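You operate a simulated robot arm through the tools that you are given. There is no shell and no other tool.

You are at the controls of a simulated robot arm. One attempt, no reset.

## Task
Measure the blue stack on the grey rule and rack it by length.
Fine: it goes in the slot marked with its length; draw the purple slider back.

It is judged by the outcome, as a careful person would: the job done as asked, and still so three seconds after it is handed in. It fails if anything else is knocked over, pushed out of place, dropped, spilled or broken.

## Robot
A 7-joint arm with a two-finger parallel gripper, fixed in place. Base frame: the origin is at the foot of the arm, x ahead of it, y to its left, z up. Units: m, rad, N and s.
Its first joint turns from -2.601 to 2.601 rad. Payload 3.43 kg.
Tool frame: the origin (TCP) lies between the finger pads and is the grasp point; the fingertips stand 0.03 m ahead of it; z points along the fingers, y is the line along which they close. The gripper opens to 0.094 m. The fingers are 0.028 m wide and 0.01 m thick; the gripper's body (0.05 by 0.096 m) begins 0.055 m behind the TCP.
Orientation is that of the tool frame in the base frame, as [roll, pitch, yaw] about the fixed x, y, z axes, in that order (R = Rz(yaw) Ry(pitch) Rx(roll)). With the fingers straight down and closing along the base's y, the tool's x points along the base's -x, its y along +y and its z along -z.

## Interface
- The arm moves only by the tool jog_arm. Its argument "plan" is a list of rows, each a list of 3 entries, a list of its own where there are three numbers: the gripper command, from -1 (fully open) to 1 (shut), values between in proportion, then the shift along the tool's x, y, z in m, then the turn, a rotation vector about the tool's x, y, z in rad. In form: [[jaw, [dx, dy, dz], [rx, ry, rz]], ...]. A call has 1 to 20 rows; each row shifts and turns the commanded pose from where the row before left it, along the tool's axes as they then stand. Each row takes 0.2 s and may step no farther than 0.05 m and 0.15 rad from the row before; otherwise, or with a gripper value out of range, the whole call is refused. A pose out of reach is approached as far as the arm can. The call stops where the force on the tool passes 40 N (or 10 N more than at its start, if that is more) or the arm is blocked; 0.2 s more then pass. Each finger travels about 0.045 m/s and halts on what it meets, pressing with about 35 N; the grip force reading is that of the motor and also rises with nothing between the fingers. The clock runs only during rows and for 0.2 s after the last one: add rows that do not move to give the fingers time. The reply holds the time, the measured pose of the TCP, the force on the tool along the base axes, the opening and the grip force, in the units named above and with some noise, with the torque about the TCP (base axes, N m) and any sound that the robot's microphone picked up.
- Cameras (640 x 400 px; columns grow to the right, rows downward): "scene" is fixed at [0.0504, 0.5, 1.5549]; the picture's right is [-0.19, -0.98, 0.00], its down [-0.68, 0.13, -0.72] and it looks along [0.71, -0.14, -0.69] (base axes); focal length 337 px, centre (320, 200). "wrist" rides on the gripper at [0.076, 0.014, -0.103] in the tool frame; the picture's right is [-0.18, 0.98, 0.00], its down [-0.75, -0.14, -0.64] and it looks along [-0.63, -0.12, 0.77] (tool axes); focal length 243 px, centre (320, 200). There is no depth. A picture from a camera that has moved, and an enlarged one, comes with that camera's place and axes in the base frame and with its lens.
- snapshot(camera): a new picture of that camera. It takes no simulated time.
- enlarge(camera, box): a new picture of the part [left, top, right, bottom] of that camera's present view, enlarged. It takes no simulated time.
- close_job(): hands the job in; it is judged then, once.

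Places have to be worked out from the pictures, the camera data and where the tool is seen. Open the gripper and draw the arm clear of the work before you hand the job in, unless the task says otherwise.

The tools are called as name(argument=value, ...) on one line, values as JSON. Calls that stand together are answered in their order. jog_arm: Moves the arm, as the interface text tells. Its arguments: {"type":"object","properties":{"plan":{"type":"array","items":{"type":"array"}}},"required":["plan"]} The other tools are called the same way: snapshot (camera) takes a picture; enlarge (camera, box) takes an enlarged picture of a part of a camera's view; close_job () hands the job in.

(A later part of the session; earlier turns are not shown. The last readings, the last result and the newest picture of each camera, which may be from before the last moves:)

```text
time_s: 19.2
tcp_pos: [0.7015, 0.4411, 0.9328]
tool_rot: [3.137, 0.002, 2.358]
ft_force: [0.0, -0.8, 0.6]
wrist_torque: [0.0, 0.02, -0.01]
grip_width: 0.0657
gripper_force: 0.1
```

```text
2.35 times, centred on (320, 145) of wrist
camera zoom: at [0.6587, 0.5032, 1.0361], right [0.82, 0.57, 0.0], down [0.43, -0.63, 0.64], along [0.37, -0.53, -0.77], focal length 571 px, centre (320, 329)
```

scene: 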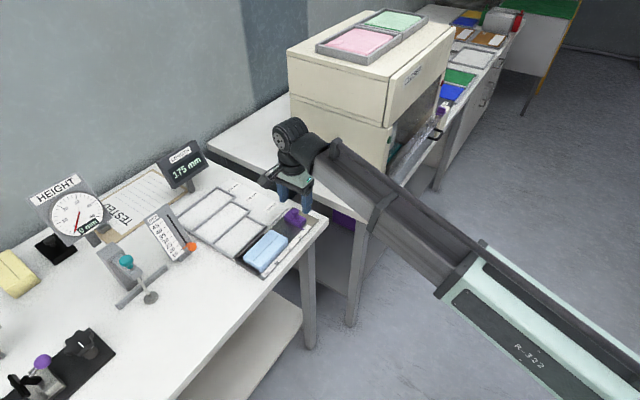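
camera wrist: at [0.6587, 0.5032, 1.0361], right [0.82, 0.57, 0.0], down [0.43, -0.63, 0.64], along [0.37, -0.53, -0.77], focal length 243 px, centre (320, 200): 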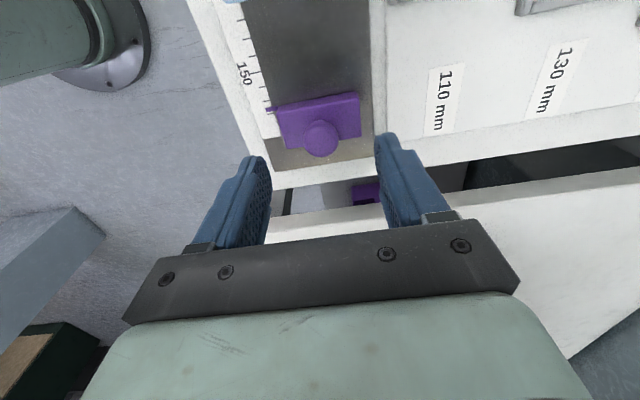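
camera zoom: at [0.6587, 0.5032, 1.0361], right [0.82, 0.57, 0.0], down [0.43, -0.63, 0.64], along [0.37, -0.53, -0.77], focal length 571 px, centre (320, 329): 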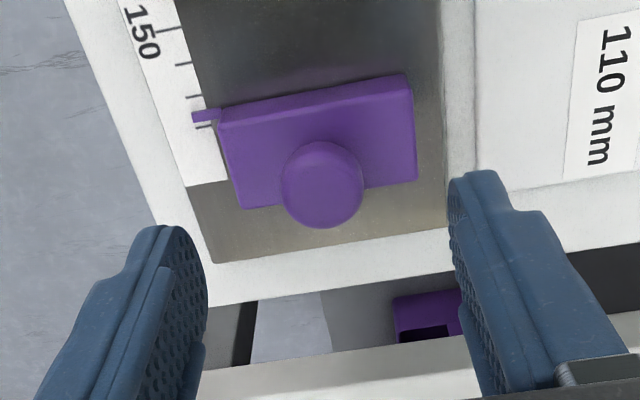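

The knob sits at s≈0.182, w≈0.808. The TCP is at s≈0.184, so I'll shift 4 mm further from the stack and descend to z≈0.896, with the fingertips just above the slider body.

jog_arm(plan=[[-0.4, [-0.004, 0, 0.0], [0, 0, 0]], [-0.4, [0, 0, 0.025], [0, 0, 0]], [-0.4, [0, 0, 0.01], [0, 0, 0]], [-0.4, [0, 0, 0], [0, 0, 0]]])

snapshot(camera="wrist")

enlarge(camera="scene", box=[240, 160, 340, 260])

```text
time_s: 20.2
tcp_pos: [0.706, 0.4357, 0.9011]
tool_rot: [3.137, 0.001, 2.356]
ft_force: [0.6, 0.1, 0.6]
wrist_torque: [0.01, -0.02, 0.02]
grip_width: 0.0658
gripper_force: 0.1
```

```text
taken
camera wrist: at [0.6623, 0.4973, 1.0036], right [0.82, 0.57, 0.01], down [0.43, -0.63, 0.64], along [0.37, -0.53, -0.77], focal length 243 px, centre (320, 200)
```

wrist: 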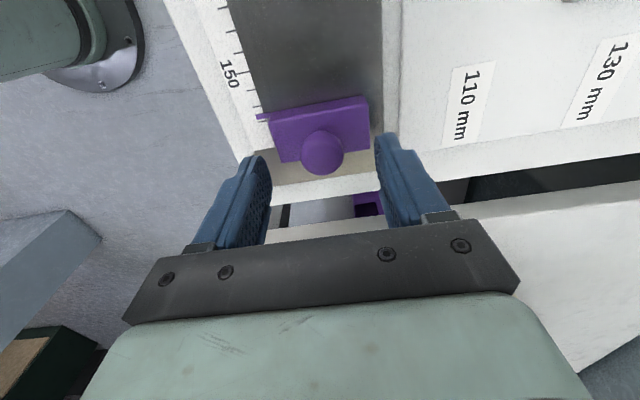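

```text
4.00 times, centred on (290, 210) of scene
camera zoom: at [0.0504, 0.5, 1.5549], right [-0.19, -0.98, 0.0], down [-0.68, 0.13, -0.72], along [0.71, -0.14, -0.69], focal length 1348 px, centre (440, 160)
```

zoom: 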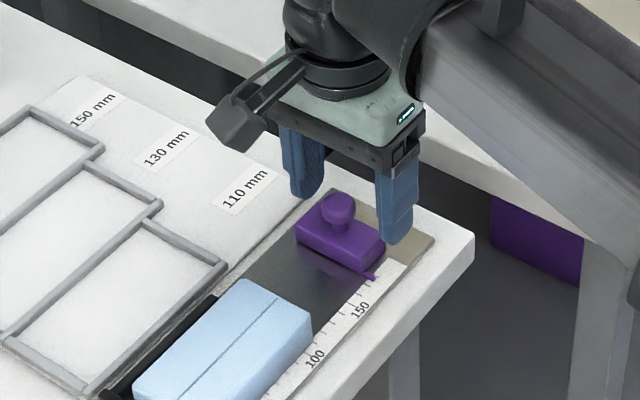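

The TCP is about 9 mm past the knob centre. I'll trim 2 mm back, lower 4 mm, and close on the knob.

jog_arm(plan=[[-0.4, [0.002, 0, 0.004], [0, 0, 0]], [0.2, [0, 0, 0], [0, 0, 0]], [0.7, [0, 0, 0], [0, 0, 0]], [0.7, [0, 0, 0], [0, 0, 0]], [0.7, [0, 0, 0], [0, 0, 0]], [0.7, [0, 0, 0], [0, 0, 0]]])

snapshot(camera="wrist")

enlarge(camera="scene", box=[240, 160, 340, 260])

enlarge(camera="scene", box=[155, 135, 215, 195])

```text
time_s: 21.6
tcp_pos: [0.707, 0.4393, 0.8963]
tool_rot: [3.132, 0.003, 2.358]
ft_force: [16.8, 17.0, 3.7]
wrist_torque: [0.16, 0.01, -0.18]
grip_width: 0.0218
gripper_force: 45.2
```

```text
taken
camera wrist: at [0.6628, 0.5004, 0.9997], right [0.82, 0.57, 0.01], down [0.43, -0.63, 0.64], along [0.37, -0.53, -0.77], focal length 243 px, centre (320, 200)
```

wrist: 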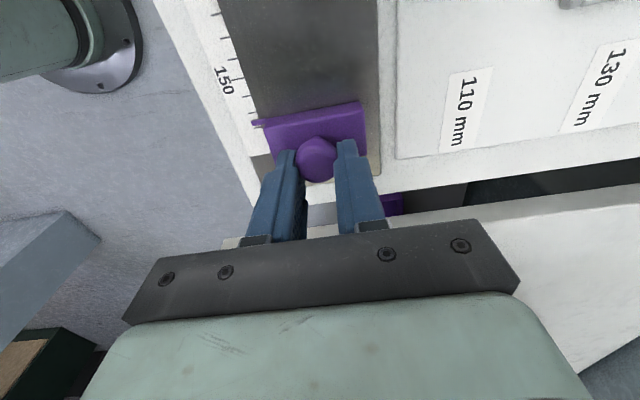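

```text
4.00 times, centred on (290, 210) of scene
camera zoom: at [0.0504, 0.5, 1.5549], right [-0.19, -0.98, 0.0], down [-0.68, 0.13, -0.72], along [0.71, -0.14, -0.69], focal length 1348 px, centre (440, 160)
```

zoom: 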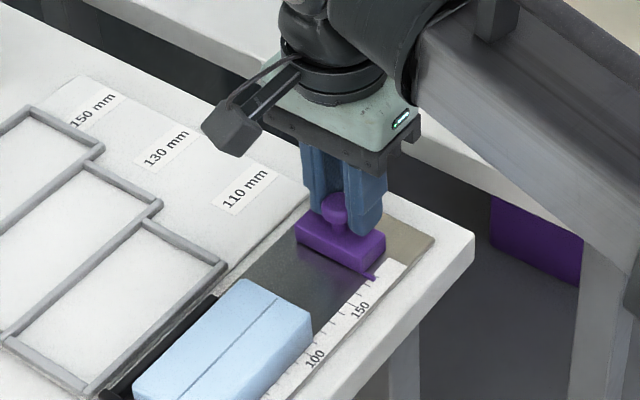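

```text
6.67 times, centred on (185, 165) of scene
camera zoom: at [0.0504, 0.5, 1.5549], right [-0.19, -0.98, 0.0], down [-0.68, 0.13, -0.72], along [0.71, -0.14, -0.69], focal length 2247 px, centre (1220, 433)
```

zoom: 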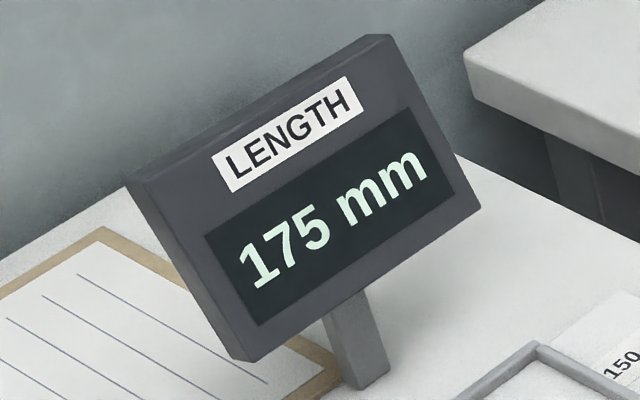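

The knob is gripped (0.0218 m), but there is about 24 N pulling the tool toward +W, so my centring was about 3 mm off. I'll relieve that with a small tool-y shift before sliding.

jog_arm(plan=[[0.7, [0, 0.0015, 0], [0, 0, 0]], [0.7, [0, 0.0015, 0], [0, 0, 0]], [0.7, [0, 0, 0], [0, 0, 0]]])

```text
time_s: 22.4
tcp_pos: [0.7066, 0.4389, 0.8961]
tool_rot: [3.137, 0.003, 2.359]
ft_force: [7.2, 6.1, 12.3]
wrist_torque: [0.16, 0.03, -0.1]
grip_width: 0.0223
gripper_force: 44.7
```

Force is down to about 9 N sideways and 12 N up. One more small trim, then I'll start drawing the slider toward the stack.

jog_arm(plan=[[0.7, [0, 0.0012, -0.001], [0, 0, 0]], [0.7, [0.004, 0, 0], [0, 0, 0]], [0.7, [0.006, 0, 0], [0, 0, 0]], [0.7, [0.008, 0, 0], [0, 0, 0]], [0.7, [0.008, 0, 0], [0, 0, 0]], [0.7, [0, 0, 0], [0, 0, 0]]])

snapshot(camera="wrist")

enlarge(camera="scene", box=[155, 135, 335, 285])

```text
time_s: 23.8
tcp_pos: [0.6883, 0.457, 0.8971]
tool_rot: [3.14, 0.002, 2.359]
ft_force: [-15.7, -14.6, -21.1]
wrist_torque: [-0.45, -0.16, 0.2]
grip_width: 0.0219
gripper_force: 45.8
```

```text
taken
camera wrist: at [0.645, 0.5194, 0.9996], right [0.82, 0.57, 0.0], down [0.43, -0.63, 0.64], along [0.37, -0.53, -0.77], focal length 243 px, centre (320, 200)
```

wrist: 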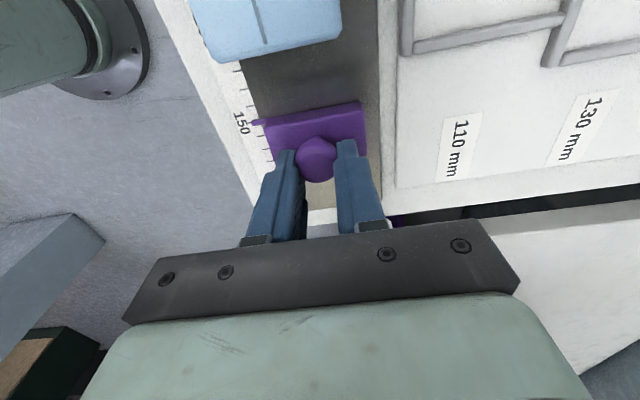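

```text
2.67 times, centred on (245, 210) of scene
camera zoom: at [0.0504, 0.5, 1.5549], right [-0.19, -0.98, 0.0], down [-0.68, 0.13, -0.72], along [0.71, -0.14, -0.69], focal length 899 px, centre (520, 173)
```

zoom: 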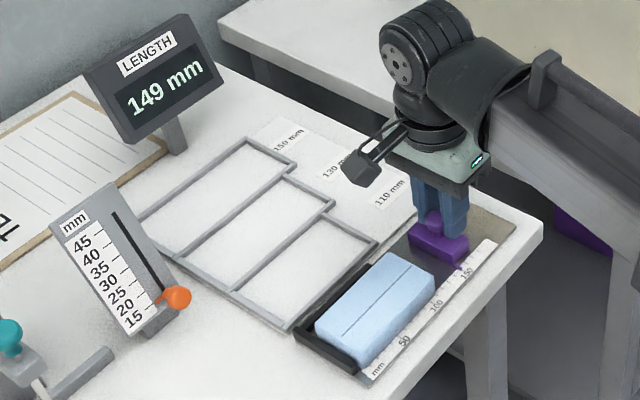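

The slider moves and the display reads 149 mm. There's a side load of about 21 N and a 21 N lift, so I'll trim those out before continuing.

jog_arm(plan=[[0.7, [0, -0.0015, 0.001], [0, 0, 0]], [0.7, [0, -0.001, 0.001], [0, 0, 0]], [0.7, [0, 0, 0], [0, 0, 0]]])

```text
time_s: 24.6
tcp_pos: [0.6881, 0.4577, 0.8973]
tool_rot: [3.135, 0.001, 2.358]
ft_force: [-3.3, -3.7, 2.1]
wrist_torque: [-0.06, 0.25, 0.03]
grip_width: 0.0218
gripper_force: 44.7
```

The forces are balanced. I'll continue about 30 mm toward the stack, then approach slowly.

jog_arm(plan=[[0.7, [0.006, 0, 0], [0, 0, 0]], [0.7, [0.006, 0, 0], [0, 0, 0]], [0.7, [0.006, 0, 0], [0, 0, 0]], [0.7, [0.006, 0, 0], [0, 0, 0]], [0.7, [0.005, 0, 0], [0, 0, 0]], [0.7, [0, 0, 0], [0, 0, 0]]])

snapshot(camera="wrist")

enlarge(camera="scene", box=[155, 135, 335, 285])

```text
time_s: 26.0
tcp_pos: [0.668, 0.4785, 0.8959]
tool_rot: [3.135, 0.002, 2.358]
ft_force: [2.7, 2.2, 24.1]
wrist_torque: [0.13, 0.12, -0.04]
grip_width: 0.0219
gripper_force: 45.3
```

```text
taken
camera wrist: at [0.6235, 0.54, 0.9996], right [0.82, 0.57, 0.01], down [0.43, -0.63, 0.64], along [0.37, -0.53, -0.77], focal length 243 px, centre (320, 200)
```

wrist: 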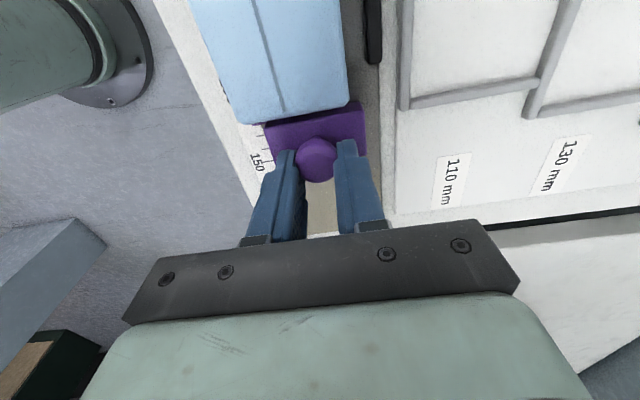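

```text
2.67 times, centred on (245, 210) of scene
camera zoom: at [0.0504, 0.5, 1.5549], right [-0.19, -0.98, 0.0], down [-0.68, 0.13, -0.72], along [0.71, -0.14, -0.69], focal length 899 px, centre (520, 173)
```

zoom: 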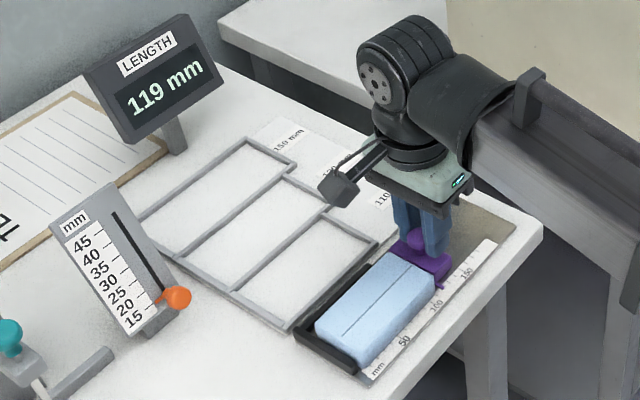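

The display reads 119 mm and the slider face is close to the stack. I'll relieve the 24 N downward press and creep forward in small steps.

jog_arm(plan=[[0.7, [0, 0, -0.002], [0, 0, 0]], [0.7, [0.002, 0, 0], [0, 0, 0]], [0.7, [0.002, 0, 0], [0, 0, 0]], [0.7, [0, 0, 0], [0, 0, 0]]])

enlarge(camera="scene", box=[155, 135, 215, 195])

enlarge(camera="wrist", box=[170, 0, 400, 180])

```text
time_s: 27.0
tcp_pos: [0.6642, 0.4815, 0.8958]
tool_rot: [3.136, 0.002, 2.358]
ft_force: [9.9, 9.4, -3.6]
wrist_torque: [-0.06, -0.23, -0.16]
grip_width: 0.022
gripper_force: 45.3
```

```text
6.67 times, centred on (185, 165) of scene
camera zoom: at [0.0504, 0.5, 1.5549], right [-0.19, -0.98, 0.0], down [-0.68, 0.13, -0.72], along [0.71, -0.14, -0.69], focal length 2247 px, centre (1220, 433)
```

zoom: 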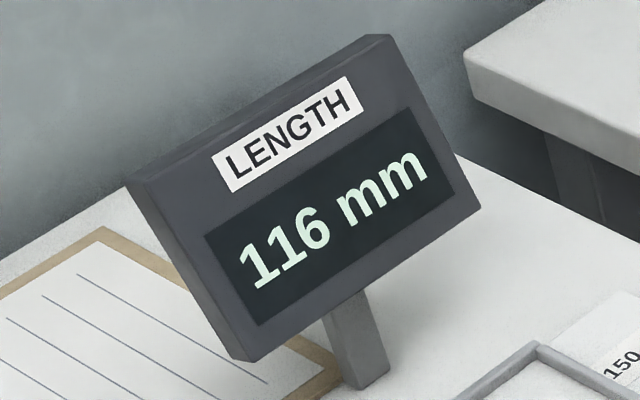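

```text
2.22 times, centred on (285, 90) of wrist
camera zoom: at [0.6216, 0.5421, 0.9996], right [0.82, 0.57, 0.01], down [0.43, -0.63, 0.64], along [0.37, -0.53, -0.77], focal length 539 px, centre (398, 444)
```

zoom: 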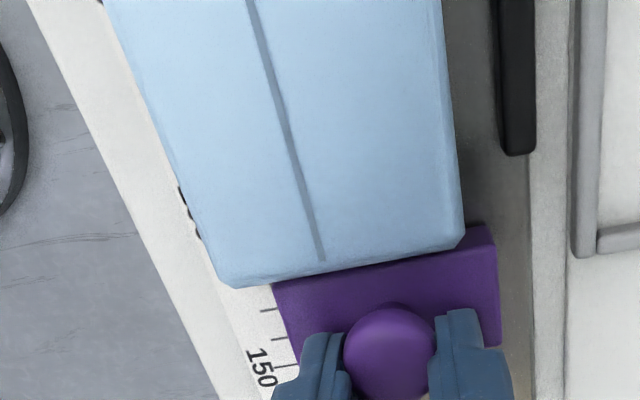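

It reads 116 mm and still moves freely. I'll keep creeping in 1–1.5 mm steps until the force along the rule rises.

jog_arm(plan=[[0.7, [0.0015, 0.001, 0], [0, 0, 0]], [0.7, [0.0015, 0, 0], [0, 0, 0]], [0.7, [0.001, 0, 0], [0, 0, 0]], [0.7, [0.001, 0, 0], [0, 0, 0]], [0.7, [0, 0, 0], [0, 0, 0]]])

enlarge(camera="scene", box=[155, 135, 215, 195])

enlarge(camera="wrist", box=[170, 0, 400, 180])

```text
time_s: 28.2
tcp_pos: [0.6618, 0.4837, 0.8969]
tool_rot: [3.139, 0.002, 2.359]
ft_force: [4.7, 5.7, -19.0]
wrist_torque: [-0.17, -0.17, -0.12]
grip_width: 0.0222
gripper_force: 44.9
```

```text
6.67 times, centred on (185, 165) of scene
camera zoom: at [0.0504, 0.5, 1.5549], right [-0.19, -0.98, 0.0], down [-0.68, 0.13, -0.72], along [0.71, -0.14, -0.69], focal length 2247 px, centre (1220, 433)
```

zoom: 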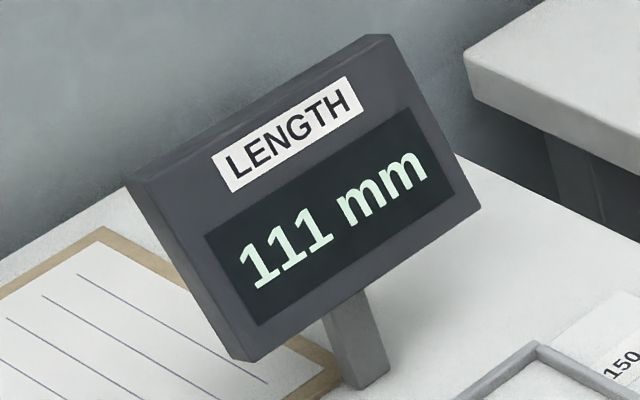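

```text
2.22 times, centred on (285, 90) of wrist
camera zoom: at [0.6178, 0.5462, 0.9996], right [0.82, 0.57, 0.0], down [0.43, -0.63, 0.64], along [0.37, -0.53, -0.77], focal length 539 px, centre (398, 444)
```

zoom: 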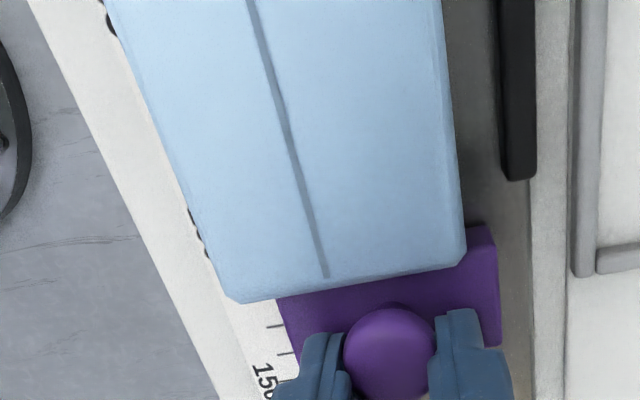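

It reads 111 mm now. I'll ease the vertical load and take two more 1 mm steps to see whether it seats against the stack.

jog_arm(plan=[[0.7, [0.0, 0, 0.001], [0, 0, 0]], [0.7, [0.001, 0, 0], [0, 0, 0]], [0.7, [0.001, 0, 0], [0, 0, 0]], [0.7, [0, 0, 0], [0, 0, 0]]])

enlarge(camera="scene", box=[155, 135, 215, 195])

enlarge(camera="scene", box=[220, 200, 310, 285])

snapshot(camera="wrist")

```text
time_s: 29.2
tcp_pos: [0.6605, 0.4857, 0.8968]
tool_rot: [3.136, 0.0, 2.358]
ft_force: [12.7, 0.9, 21.0]
wrist_torque: [0.55, 0.54, -0.11]
grip_width: 0.022
gripper_force: 45.6
```

```text
6.67 times, centred on (185, 165) of scene
camera zoom: at [0.0504, 0.5, 1.5549], right [-0.19, -0.98, 0.0], down [-0.68, 0.13, -0.72], along [0.71, -0.14, -0.69], focal length 2247 px, centre (1220, 433)
```

zoom: 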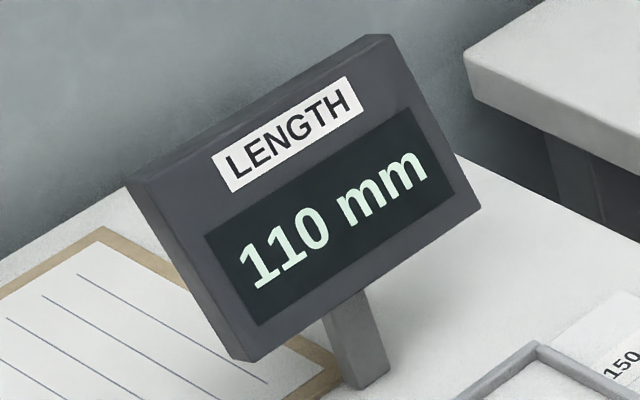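

```text
4.71 times, centred on (265, 242) of scene
camera zoom: at [0.0504, 0.5, 1.5549], right [-0.19, -0.98, 0.0], down [-0.68, 0.13, -0.72], along [0.71, -0.14, -0.69], focal length 1586 px, centre (579, 0)
```

zoom: 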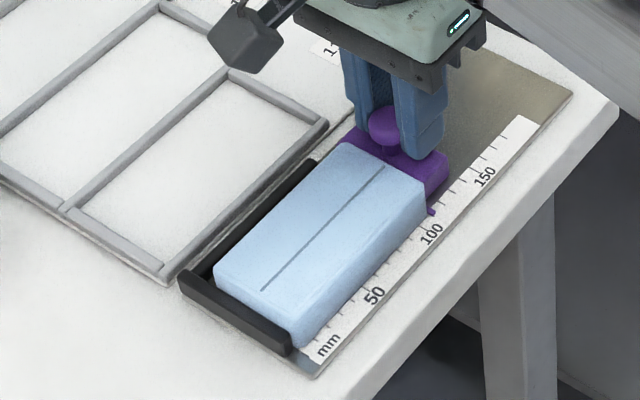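

```text
taken
camera wrist: at [0.6167, 0.5468, 0.9996], right [0.82, 0.57, 0.01], down [0.43, -0.63, 0.64], along [0.37, -0.53, -0.77], focal length 243 px, centre (320, 200)
```

wrist: 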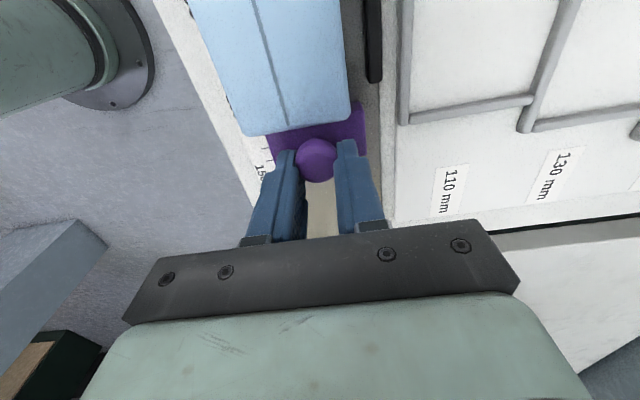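

It reads 110 mm with about 8 N of resistance along the rule. One more 1 mm nudge will confirm that the stack is seated between slider and stop.

jog_arm(plan=[[0.7, [0.001, 0, -0.0005], [0, 0, 0]], [0.7, [0, 0, 0], [0, 0, 0]], [0.7, [0, 0, 0], [0, 0, 0]]])

enlarge(camera="scene", box=[155, 135, 215, 195])

enlarge(camera="scene", box=[220, 200, 310, 285])

```text
time_s: 30.0
tcp_pos: [0.6602, 0.4852, 0.8969]
tool_rot: [3.135, 0.006, 2.358]
ft_force: [25.3, -6.6, 11.3]
wrist_torque: [-0.1, -0.28, -0.16]
grip_width: 0.022
gripper_force: 45.1
```

```text
6.67 times, centred on (185, 165) of scene
camera zoom: at [0.0504, 0.5, 1.5549], right [-0.19, -0.98, 0.0], down [-0.68, 0.13, -0.72], along [0.71, -0.14, -0.69], focal length 2247 px, centre (1220, 433)
```

zoom: 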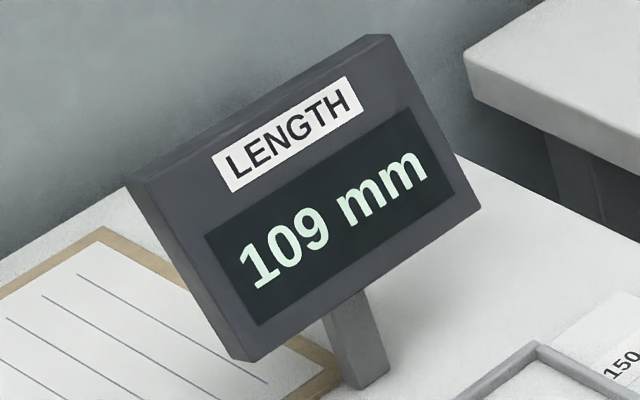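

```text
4.71 times, centred on (265, 242) of scene
camera zoom: at [0.0504, 0.5, 1.5549], right [-0.19, -0.98, 0.0], down [-0.68, 0.13, -0.72], along [0.71, -0.14, -0.69], focal length 1586 px, centre (579, 0)
```

zoom: 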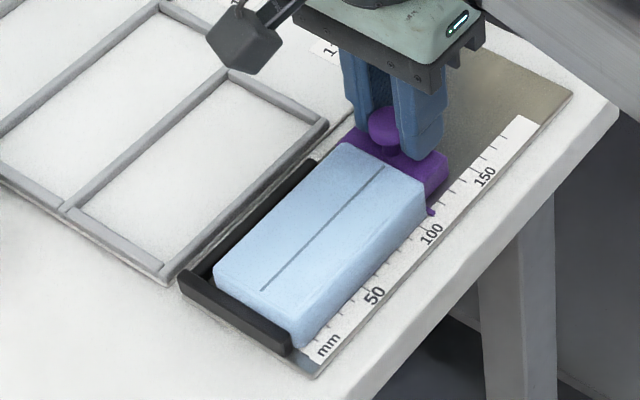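

Force along the rule rose to about 22 N while the reading only went 110→109, so the stack is seated and its length is 110 mm. Next I draw the slider back, beginning with a short move to check loads.

jog_arm(plan=[[0.7, [-0.002, 0.0005, 0], [0, 0, 0]], [0.7, [-0.004, 0, 0], [0, 0, 0]], [0.7, [-0.004, 0, 0], [0, 0, 0]], [0.7, [0, 0, 0], [0, 0, 0]]])

```text
time_s: 31.0
tcp_pos: [0.6654, 0.4799, 0.8958]
tool_rot: [3.137, -0.003, 2.358]
ft_force: [-0.8, -0.1, 1.9]
wrist_torque: [0.91, 1.0, 0.08]
grip_width: 0.0221
gripper_force: 44.9
```

The loads are low. I'll continue drawing the slider back in stages.

jog_arm(plan=[[0.7, [-0.006, 0, 0], [0, 0, 0]], [0.7, [-0.006, 0, 0], [0, 0, 0]], [0.7, [-0.006, 0, 0], [0, 0, 0]], [0.7, [-0.006, 0, 0], [0, 0, 0]], [0.7, [0, 0, 0], [0, 0, 0]]])

```text
time_s: 32.2
tcp_pos: [0.6842, 0.4612, 0.8968]
tool_rot: [3.139, 0.002, 2.357]
ft_force: [-10.8, -8.5, -21.8]
wrist_torque: [-0.06, 0.17, 0.09]
grip_width: 0.022
gripper_force: 45.0
```

The slider is following. A −22 N vertical load and some side load have built up, so I'll trim them and carry on.

jog_arm(plan=[[0.7, [0, -0.001, 0.0015], [0, 0, 0]], [0.7, [-0.006, 0, 0], [0, 0, 0]], [0.7, [-0.006, 0, 0], [0, 0, 0]], [0.7, [-0.006, 0, 0], [0, 0, 0]], [0.7, [0, 0, 0], [0, 0, 0]]])

enlarge(camera="scene", box=[155, 135, 335, 285])

```text
time_s: 33.4
tcp_pos: [0.6965, 0.4489, 0.8959]
tool_rot: [3.134, 0.002, 2.359]
ft_force: [-1.1, -1.1, 16.2]
wrist_torque: [-0.19, 0.13, 0.01]
grip_width: 0.0222
gripper_force: 45.1
```

```text
2.67 times, centred on (245, 210) of scene
camera zoom: at [0.0504, 0.5, 1.5549], right [-0.19, -0.98, 0.0], down [-0.68, 0.13, -0.72], along [0.71, -0.14, -0.69], focal length 899 px, centre (520, 173)
```

zoom: 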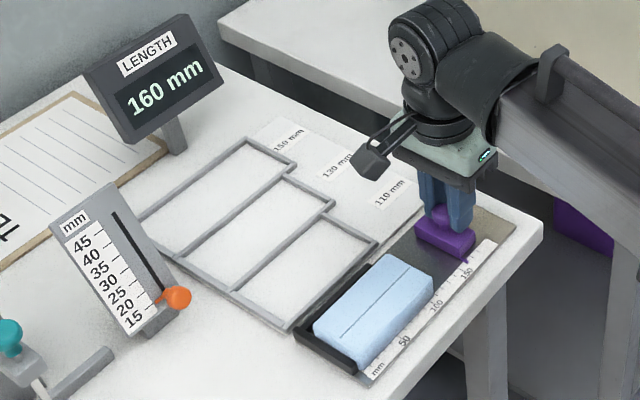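

The display is back at 160 mm. About 15 mm more returns it to its starting 175.

jog_arm(plan=[[0.7, [0, 0, -0.001], [0, 0, 0]], [0.7, [-0.006, 0, 0], [0, 0, 0]], [0.7, [-0.005, 0, 0], [0, 0, 0]], [0.7, [-0.003, 0, 0], [0, 0, 0]], [0.7, [0, 0, 0], [0, 0, 0]]])

enlarge(camera="scene", box=[155, 135, 335, 285])

```text
time_s: 34.6
tcp_pos: [0.7058, 0.4397, 0.8967]
tool_rot: [3.138, 0.0, 2.358]
ft_force: [1.3, 1.2, -13.9]
wrist_torque: [-0.06, -0.02, -0.01]
grip_width: 0.0223
gripper_force: 44.9
```

```text
2.67 times, centred on (245, 210) of scene
camera zoom: at [0.0504, 0.5, 1.5549], right [-0.19, -0.98, 0.0], down [-0.68, 0.13, -0.72], along [0.71, -0.14, -0.69], focal length 899 px, centre (520, 173)
```

zoom: 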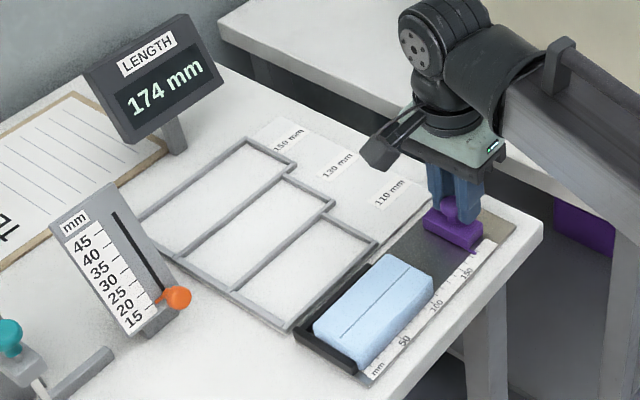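

It reads 174 mm. I'll nudge 1 mm more and ease the vertical load, then open and lift off the knob.

jog_arm(plan=[[0.7, [-0.0012, 0, 0.001], [0, 0, 0]], [0.7, [0, 0, 0], [0, 0, 0]], [-0.4, [0, 0, 0], [0, 0, 0]], [-0.4, [0, 0, 0], [0, 0, 0]], [-0.4, [0, 0, 0], [0, 0, 0]], [-0.4, [0, 0, 0], [0, 0, 0]], [-0.4, [0, 0, -0.01], [0, 0, 0]], [-0.4, [0, 0, -0.03], [0, 0, 0]], [-0.4, [0, 0, -0.04], [0, 0, 0]], [-0.4, [0, 0, -0.02], [0, 0, 0]], [-0.4, [0, 0, 0], [0, 0, 0]]])

snapshot(camera="wrist")

enlarge(camera="scene", box=[155, 135, 335, 285])

```text
time_s: 37.0
tcp_pos: [0.7084, 0.4391, 0.9964]
tool_rot: [3.137, 0.001, 2.359]
ft_force: [-0.3, -0.1, -0.4]
wrist_torque: [-0.01, 0.01, -0.01]
grip_width: 0.0656
gripper_force: 0.1
```

```text
taken
camera wrist: at [0.6644, 0.5005, 1.0991], right [0.82, 0.57, 0.0], down [0.43, -0.63, 0.64], along [0.37, -0.53, -0.77], focal length 243 px, centre (320, 200)
```

wrist: 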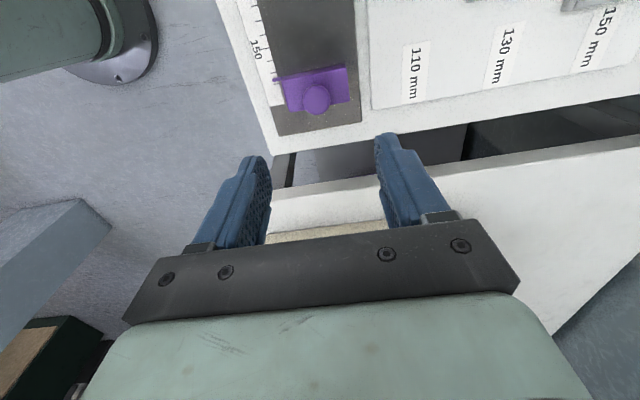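

```text
2.67 times, centred on (245, 210) of scene
camera zoom: at [0.0504, 0.5, 1.5549], right [-0.19, -0.98, 0.0], down [-0.68, 0.13, -0.72], along [0.71, -0.14, -0.69], focal length 899 px, centre (520, 173)
```

zoom: 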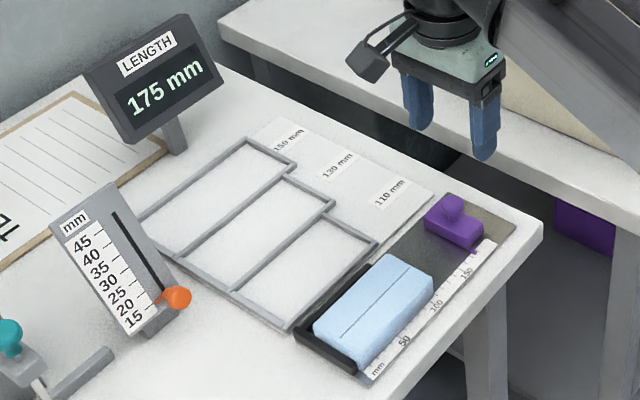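

The slider is back at 175 mm. Now I'll return over the stack at z≈0.996 and check its pose before gripping.

jog_arm(plan=[[-0.6, [0.048, -0.0037, 0], [0, 0, 0]], [-0.6, [0.048, -0.0037, 0], [0, 0, 0]], [-0.6, [0.0475, -0.0037, 0], [0, 0, 0]], [-0.6, [0, 0, 0], [0, 0, 0]]])

snapshot(camera="wrist")

enlarge(camera="wrist", box=[220, 0, 460, 180])

enlarge(camera="wrist", box=[360, 0, 640, 220])

```text
time_s: 38.0
tcp_pos: [0.6, 0.536, 0.9963]
tool_rot: [3.136, 0.002, 2.357]
ft_force: [-0.3, 0.3, -0.1]
wrist_torque: [-0.01, 0.03, -0.03]
grip_width: 0.075
gripper_force: 0.1
```

```text
taken
camera wrist: at [0.5569, 0.5968, 1.0991], right [0.82, 0.57, 0.0], down [0.43, -0.63, 0.64], along [0.37, -0.53, -0.77], focal length 243 px, centre (320, 200)
```

wrist: 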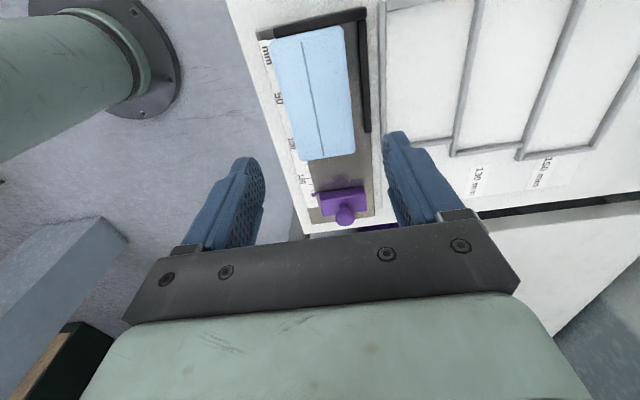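

```text
2.22 times, centred on (340, 90) of wrist
camera zoom: at [0.5569, 0.5968, 1.0991], right [0.82, 0.57, 0.0], down [0.43, -0.63, 0.64], along [0.37, -0.53, -0.77], focal length 539 px, centre (276, 444)
```

zoom: 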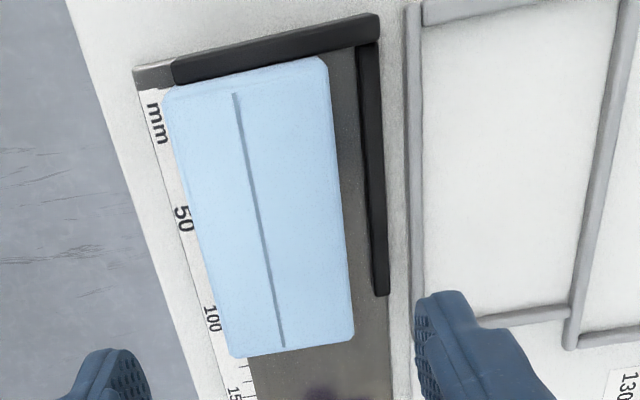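

```text
1.82 times, centred on (500, 110) of wrist
camera zoom: at [0.5569, 0.5968, 1.0991], right [0.82, 0.57, 0.0], down [0.43, -0.63, 0.64], along [0.37, -0.53, -0.77], focal length 441 px, centre (-7, 364)
```

zoom: 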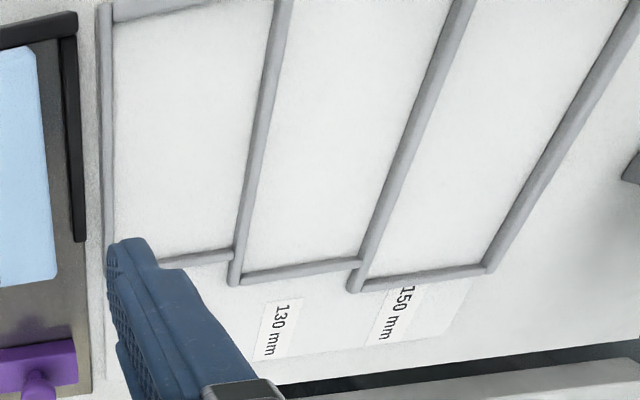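

The stack is still square, centred near s≈0.046, w≈0.800. I'll shift 3 mm in tool −y, narrow the jaws a little so the finger stays off the side wall, and descend part way to verify.

jog_arm(plan=[[-0.42, [0, -0.003, 0], [0, 0, 0]], [-0.42, [0, 0, 0.04], [0, 0, 0]], [-0.42, [0, 0, 0.025], [0, 0, 0]], [-0.42, [0, 0, 0], [0, 0, 0]]])

enlarge(camera="wrist", box=[200, 0, 440, 240])

enlarge(camera="scene", box=[210, 190, 310, 285])

```text
time_s: 39.0
tcp_pos: [0.5956, 0.5293, 0.9317]
tool_rot: [3.136, 0.001, 2.358]
ft_force: [0.4, 0.2, -0.2]
wrist_torque: [-0.03, -0.03, 0.02]
grip_width: 0.0668
gripper_force: 0.0
```

```text
1.67 times, centred on (320, 120) of wrist
camera zoom: at [0.5517, 0.5924, 1.0347], right [0.82, 0.57, 0.0], down [0.43, -0.63, 0.64], along [0.37, -0.53, -0.77], focal length 404 px, centre (320, 333)
```

zoom: 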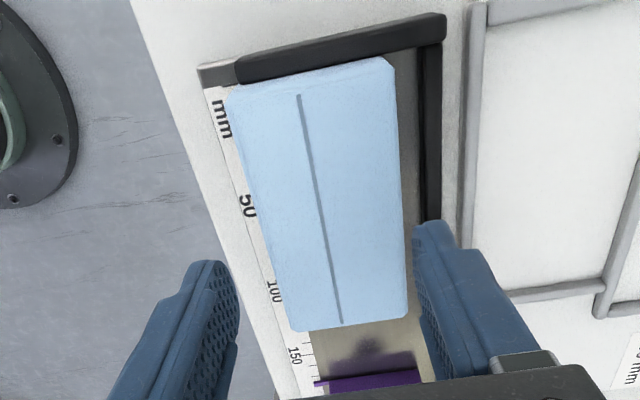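

```text
4.21 times, centred on (260, 238) of scene
camera zoom: at [0.0504, 0.5, 1.5549], right [-0.19, -0.98, 0.0], down [-0.68, 0.13, -0.72], along [0.71, -0.14, -0.69], focal length 1419 px, centre (573, 42)
```

zoom: 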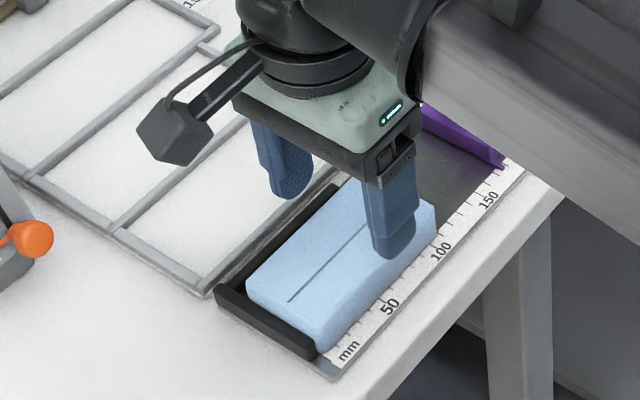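

The camera pose puts the TCP at w≈0.795 while the stack is centred at w≈0.8005, so I'll shift +5 mm in tool y and recheck before descending.

jog_arm(plan=[[-0.42, [0, 0.005, 0], [0, 0, 0]], [-0.42, [0, 0, 0.01], [0, 0, 0]], [-0.42, [0, 0, 0], [0, 0, 0]], [-0.42, [0, 0, 0], [0, 0, 0]]])

enlarge(camera="wrist", box=[200, 0, 440, 240])

```text
time_s: 40.0
tcp_pos: [0.5979, 0.5337, 0.9207]
tool_rot: [3.136, 0.003, 2.358]
ft_force: [-0.2, -0.1, -0.5]
wrist_torque: [-0.01, -0.03, -0.01]
grip_width: 0.0668
gripper_force: 0.2
```

```text
1.67 times, centred on (320, 120) of wrist
camera zoom: at [0.5551, 0.5956, 1.0244], right [0.82, 0.57, 0.01], down [0.43, -0.63, 0.64], along [0.37, -0.53, -0.77], focal length 404 px, centre (320, 333)
```

zoom: 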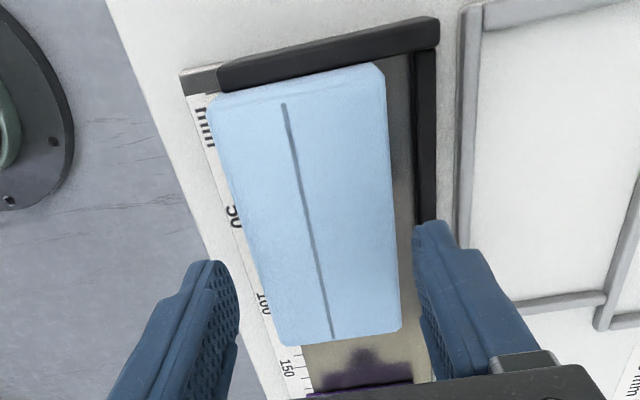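

The TCP is now centred over the stack (w≈0.800). I'll descend to z≈0.8965 and close.

jog_arm(plan=[[-0.42, [0, 0, 0.012], [0, 0, 0]], [-0.42, [0, 0, 0.008], [0, 0, 0]], [-0.42, [0, 0, 0.004], [0, 0, 0]], [-0.42, [0, 0, 0], [0, 0, 0]]])

enlarge(camera="wrist", box=[200, 0, 440, 240])

enlarge(camera="scene", box=[210, 190, 310, 285])

```text
time_s: 41.0
tcp_pos: [0.5986, 0.5334, 0.8974]
tool_rot: [3.136, 0.001, 2.359]
ft_force: [-0.3, -0.3, 0.4]
wrist_torque: [0.03, -0.02, 0.0]
grip_width: 0.0665
gripper_force: 0.1
```

```text
1.67 times, centred on (320, 120) of wrist
camera zoom: at [0.5554, 0.5955, 1.0006], right [0.82, 0.57, 0.01], down [0.43, -0.63, 0.64], along [0.37, -0.53, -0.77], focal length 404 px, centre (320, 333)
```

zoom: 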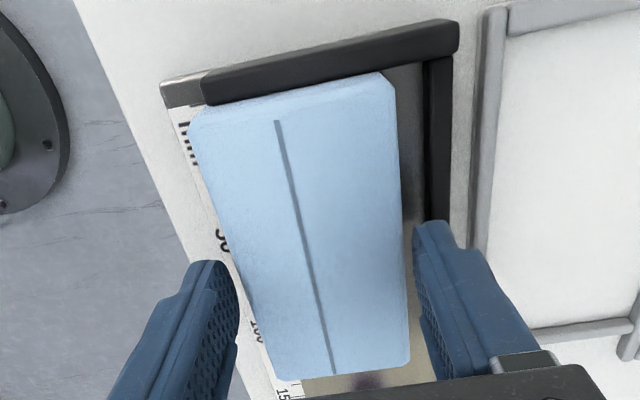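

```text
4.21 times, centred on (260, 238) of scene
camera zoom: at [0.0504, 0.5, 1.5549], right [-0.19, -0.98, 0.0], down [-0.68, 0.13, -0.72], along [0.71, -0.14, -0.69], focal length 1419 px, centre (573, 42)
```

zoom: 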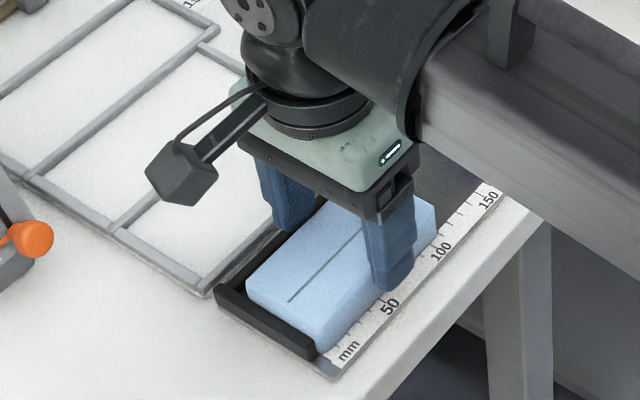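

There was no contact on the way down and the fingers straddle the stack. I'll close and lift straight up.

jog_arm(plan=[[0.0, [0, 0, 0], [0, 0, 0]], [0.0, [0, 0, 0], [0, 0, 0]], [0.0, [0, 0, 0], [0, 0, 0]], [0.0, [0, 0, 0], [0, 0, 0]]])

```text
time_s: 42.0
tcp_pos: [0.5996, 0.5327, 0.8972]
tool_rot: [3.138, 0.002, 2.358]
ft_force: [0.5, -0.3, 0.5]
wrist_torque: [0.02, 0.01, 0.0]
grip_width: 0.0586
gripper_force: 34.6
```

The grip is good at 0.0586 m. I'll lift about 8 cm.

jog_arm(plan=[[0.0, [0, 0, -0.005], [0, 0, 0]], [0.0, [0, 0, -0.015], [0, 0, 0]], [0.0, [0, 0, -0.03], [0, 0, 0]], [0.0, [0, 0, -0.03], [0, 0, 0]], [0.0, [0, 0, 0], [0, 0, 0]], [0.0, [0, 0, 0], [0, 0, 0]]])

snapshot(camera="wrist")

enlarge(camera="wrist", box=[330, 0, 640, 240])

enlarge(camera="scene", box=[155, 150, 335, 290])

```text
time_s: 43.4
tcp_pos: [0.5979, 0.5327, 0.9755]
tool_rot: [3.136, 0.002, 2.358]
ft_force: [-0.7, -0.9, -0.9]
wrist_torque: [0.01, -0.01, -0.01]
grip_width: 0.0586
gripper_force: 35.1
```

```text
taken
camera wrist: at [0.5548, 0.5941, 1.0791], right [0.82, 0.57, 0.0], down [0.43, -0.63, 0.64], along [0.37, -0.53, -0.77], focal length 243 px, centre (320, 200)
```

wrist: 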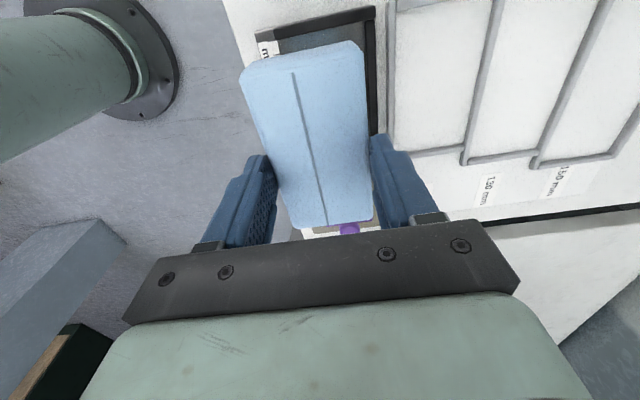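

```text
1.67 times, centred on (485, 120) of wrist
camera zoom: at [0.5548, 0.5941, 1.0791], right [0.82, 0.57, 0.0], down [0.43, -0.63, 0.64], along [0.37, -0.53, -0.77], focal length 404 px, centre (45, 333)
```

zoom: 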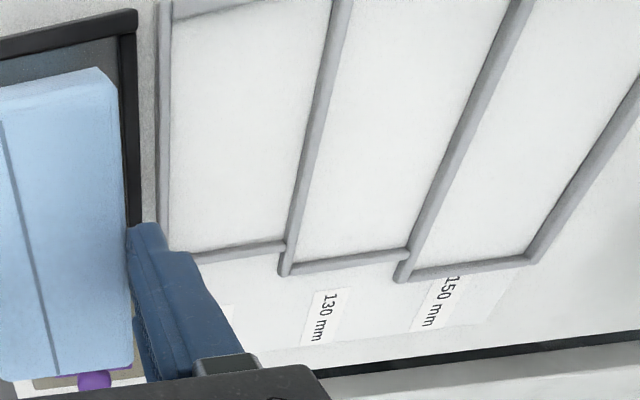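

```text
2.86 times, centred on (245, 220) of scene
camera zoom: at [0.0504, 0.5, 1.5549], right [-0.19, -0.98, 0.0], down [-0.68, 0.13, -0.72], along [0.71, -0.14, -0.69], focal length 963 px, centre (534, 143)
```

zoom: 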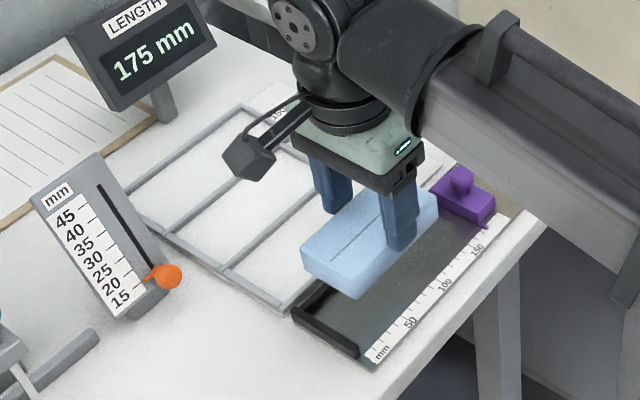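

The stack is held firmly. The 110 slot is the one nearest the rule: its inner area runs about s −0.008 to 0.1145 and w 0.868 to 0.941, so its centre is (s 0.053, w 0.905). I'll carry the stack there at this height and re-check alignment.

jog_arm(plan=[[0.0, [-0.002, 0.035, 0], [0, 0, 0]], [0.0, [-0.002, 0.036, 0], [0, 0, 0]], [0.0, [-0.002, 0.035, 0], [0, 0, 0]], [0.0, [0, 0, 0], [0, 0, 0]], [0.0, [0, 0, 0], [0, 0, 0]]])

snapshot(camera="wrist")

enlarge(camera="wrist", box=[200, 0, 440, 240])

enlarge(camera="scene", box=[130, 130, 310, 280])

```text
time_s: 44.6
tcp_pos: [0.6775, 0.6017, 0.9744]
tool_rot: [3.136, 0.0, 2.358]
ft_force: [-0.2, 0.7, 0.0]
wrist_torque: [0.02, -0.01, 0.02]
grip_width: 0.0586
gripper_force: 34.5
```

```text
taken
camera wrist: at [0.6337, 0.6635, 1.0775], right [0.82, 0.57, 0.0], down [0.43, -0.63, 0.64], along [0.37, -0.53, -0.77], focal length 243 px, centre (320, 200)
```

wrist: 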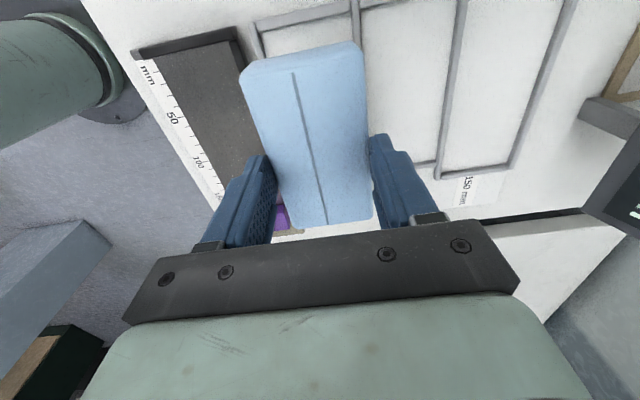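

```text
1.67 times, centred on (320, 120) of wrist
camera zoom: at [0.6337, 0.6635, 1.0775], right [0.82, 0.57, 0.0], down [0.43, -0.63, 0.64], along [0.37, -0.53, -0.77], focal length 404 px, centre (320, 333)
```

zoom: 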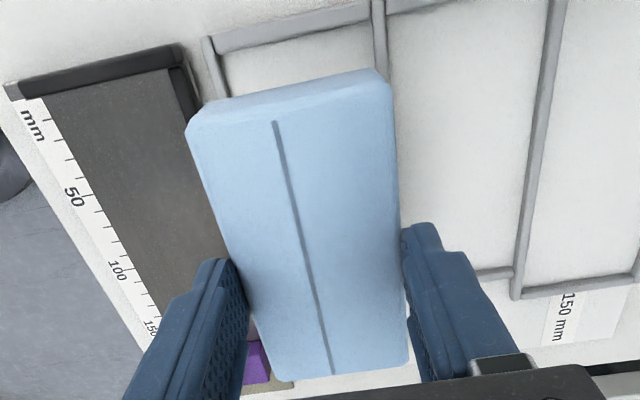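

```text
2.67 times, centred on (220, 205) of scene
camera zoom: at [0.0504, 0.5, 1.5549], right [-0.19, -0.98, 0.0], down [-0.68, 0.13, -0.72], along [0.71, -0.14, -0.69], focal length 899 px, centre (587, 187)
```

zoom: 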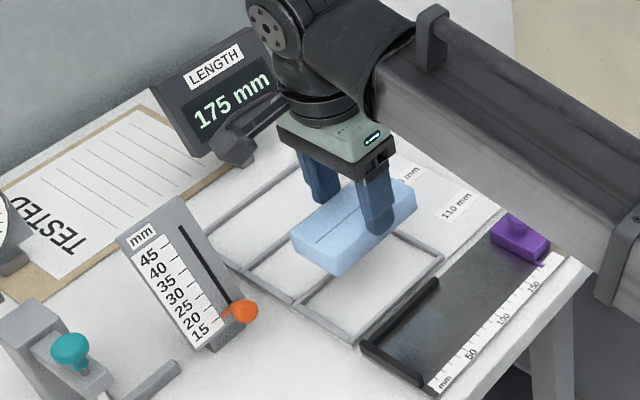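

Both views agree: the slot centre is (s 0.0535, w 0.904) and the held stack is within about 1 mm of it. I'll descend to about 1 cm above the rack and check clearances, including around the gauge.

jog_arm(plan=[[0.0, [0, 0, 0.035], [0, 0, 0]], [0.0, [0, 0, 0.028], [0, 0, 0]], [0.0, [0, 0, 0], [0, 0, 0]], [0.0, [0, 0, 0], [0, 0, 0]]])

enlarge(camera="wrist", box=[180, 0, 450, 240])

enlarge(camera="scene", box=[130, 130, 310, 280])

```text
time_s: 45.6
tcp_pos: [0.6768, 0.6037, 0.9094]
tool_rot: [3.136, 0.002, 2.358]
ft_force: [0.5, 0.0, -0.4]
wrist_torque: [-0.01, 0.0, -0.02]
grip_width: 0.0583
gripper_force: 34.3
```

```text
1.67 times, centred on (315, 120) of wrist
camera zoom: at [0.6338, 0.6653, 1.0129], right [0.82, 0.57, 0.01], down [0.43, -0.63, 0.64], along [0.37, -0.53, -0.77], focal length 404 px, centre (328, 333)
```

zoom: 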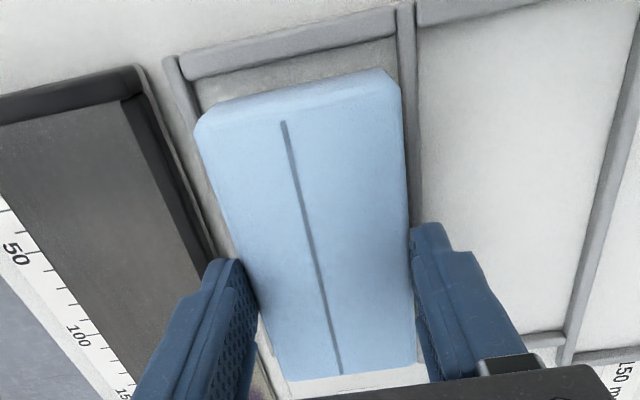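

```text
2.67 times, centred on (220, 205) of scene
camera zoom: at [0.0504, 0.5, 1.5549], right [-0.19, -0.98, 0.0], down [-0.68, 0.13, -0.72], along [0.71, -0.14, -0.69], focal length 899 px, centre (587, 187)
```

zoom: 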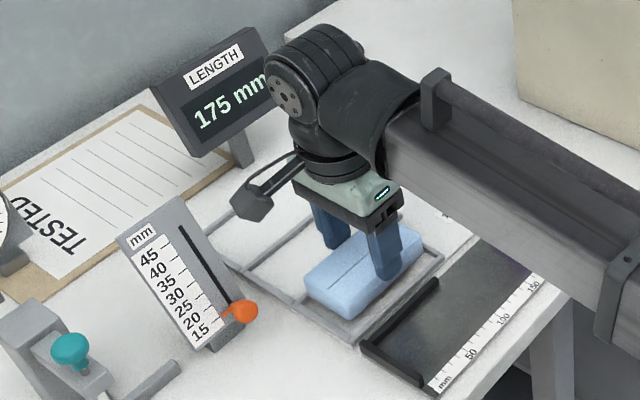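

Clearances look like 5–7 mm on every side. I'll lower gently in small steps until contact.

jog_arm(plan=[[0.0, [0, 0, 0.008], [0, 0, 0]], [0.0, [0, 0, 0.004], [0, 0, 0]], [0.0, [0, 0, 0.002], [0, 0, 0]], [0.0, [0, 0, 0.001], [0, 0, 0]], [0.0, [0, 0, 0], [0, 0, 0]]])

enlarge(camera="wrist", box=[180, 0, 450, 240])

```text
time_s: 46.8
tcp_pos: [0.677, 0.605, 0.8986]
tool_rot: [3.136, 0.001, 2.359]
ft_force: [0.4, 0.7, -0.7]
wrist_torque: [-0.03, 0.04, 0.0]
grip_width: 0.0581
gripper_force: 34.8
```

```text
1.67 times, centred on (315, 120) of wrist
camera zoom: at [0.633, 0.6669, 1.0011], right [0.82, 0.57, 0.0], down [0.43, -0.63, 0.64], along [0.37, -0.53, -0.77], focal length 404 px, centre (328, 333)
```

zoom: 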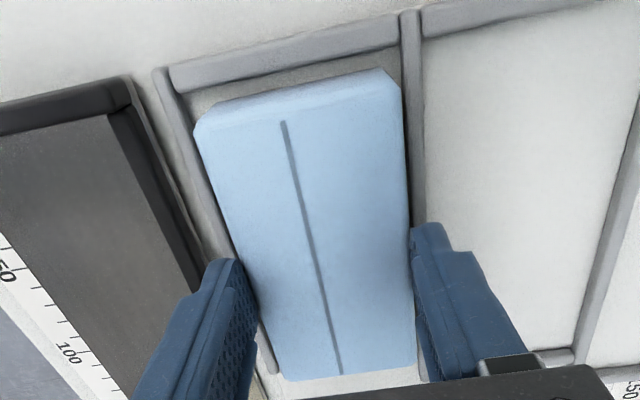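

No contact yet at z≈0.8985 and the stack is well inside the rims. I'll keep lowering in 2 mm steps.

jog_arm(plan=[[0.0, [-0.001, -0.001, 0.002], [0, 0, 0]], [0.0, [0, 0, 0.002], [0, 0, 0]], [0.0, [0, 0, 0.001], [0, 0, 0]], [0.0, [0, 0, 0], [0, 0, 0]]])

```text
time_s: 47.8
tcp_pos: [0.6781, 0.6038, 0.8956]
tool_rot: [3.134, 0.0, 2.36]
ft_force: [-4.1, 2.1, 29.8]
wrist_torque: [-0.1, 0.3, 0.05]
grip_width: 0.0587
gripper_force: 34.6
```

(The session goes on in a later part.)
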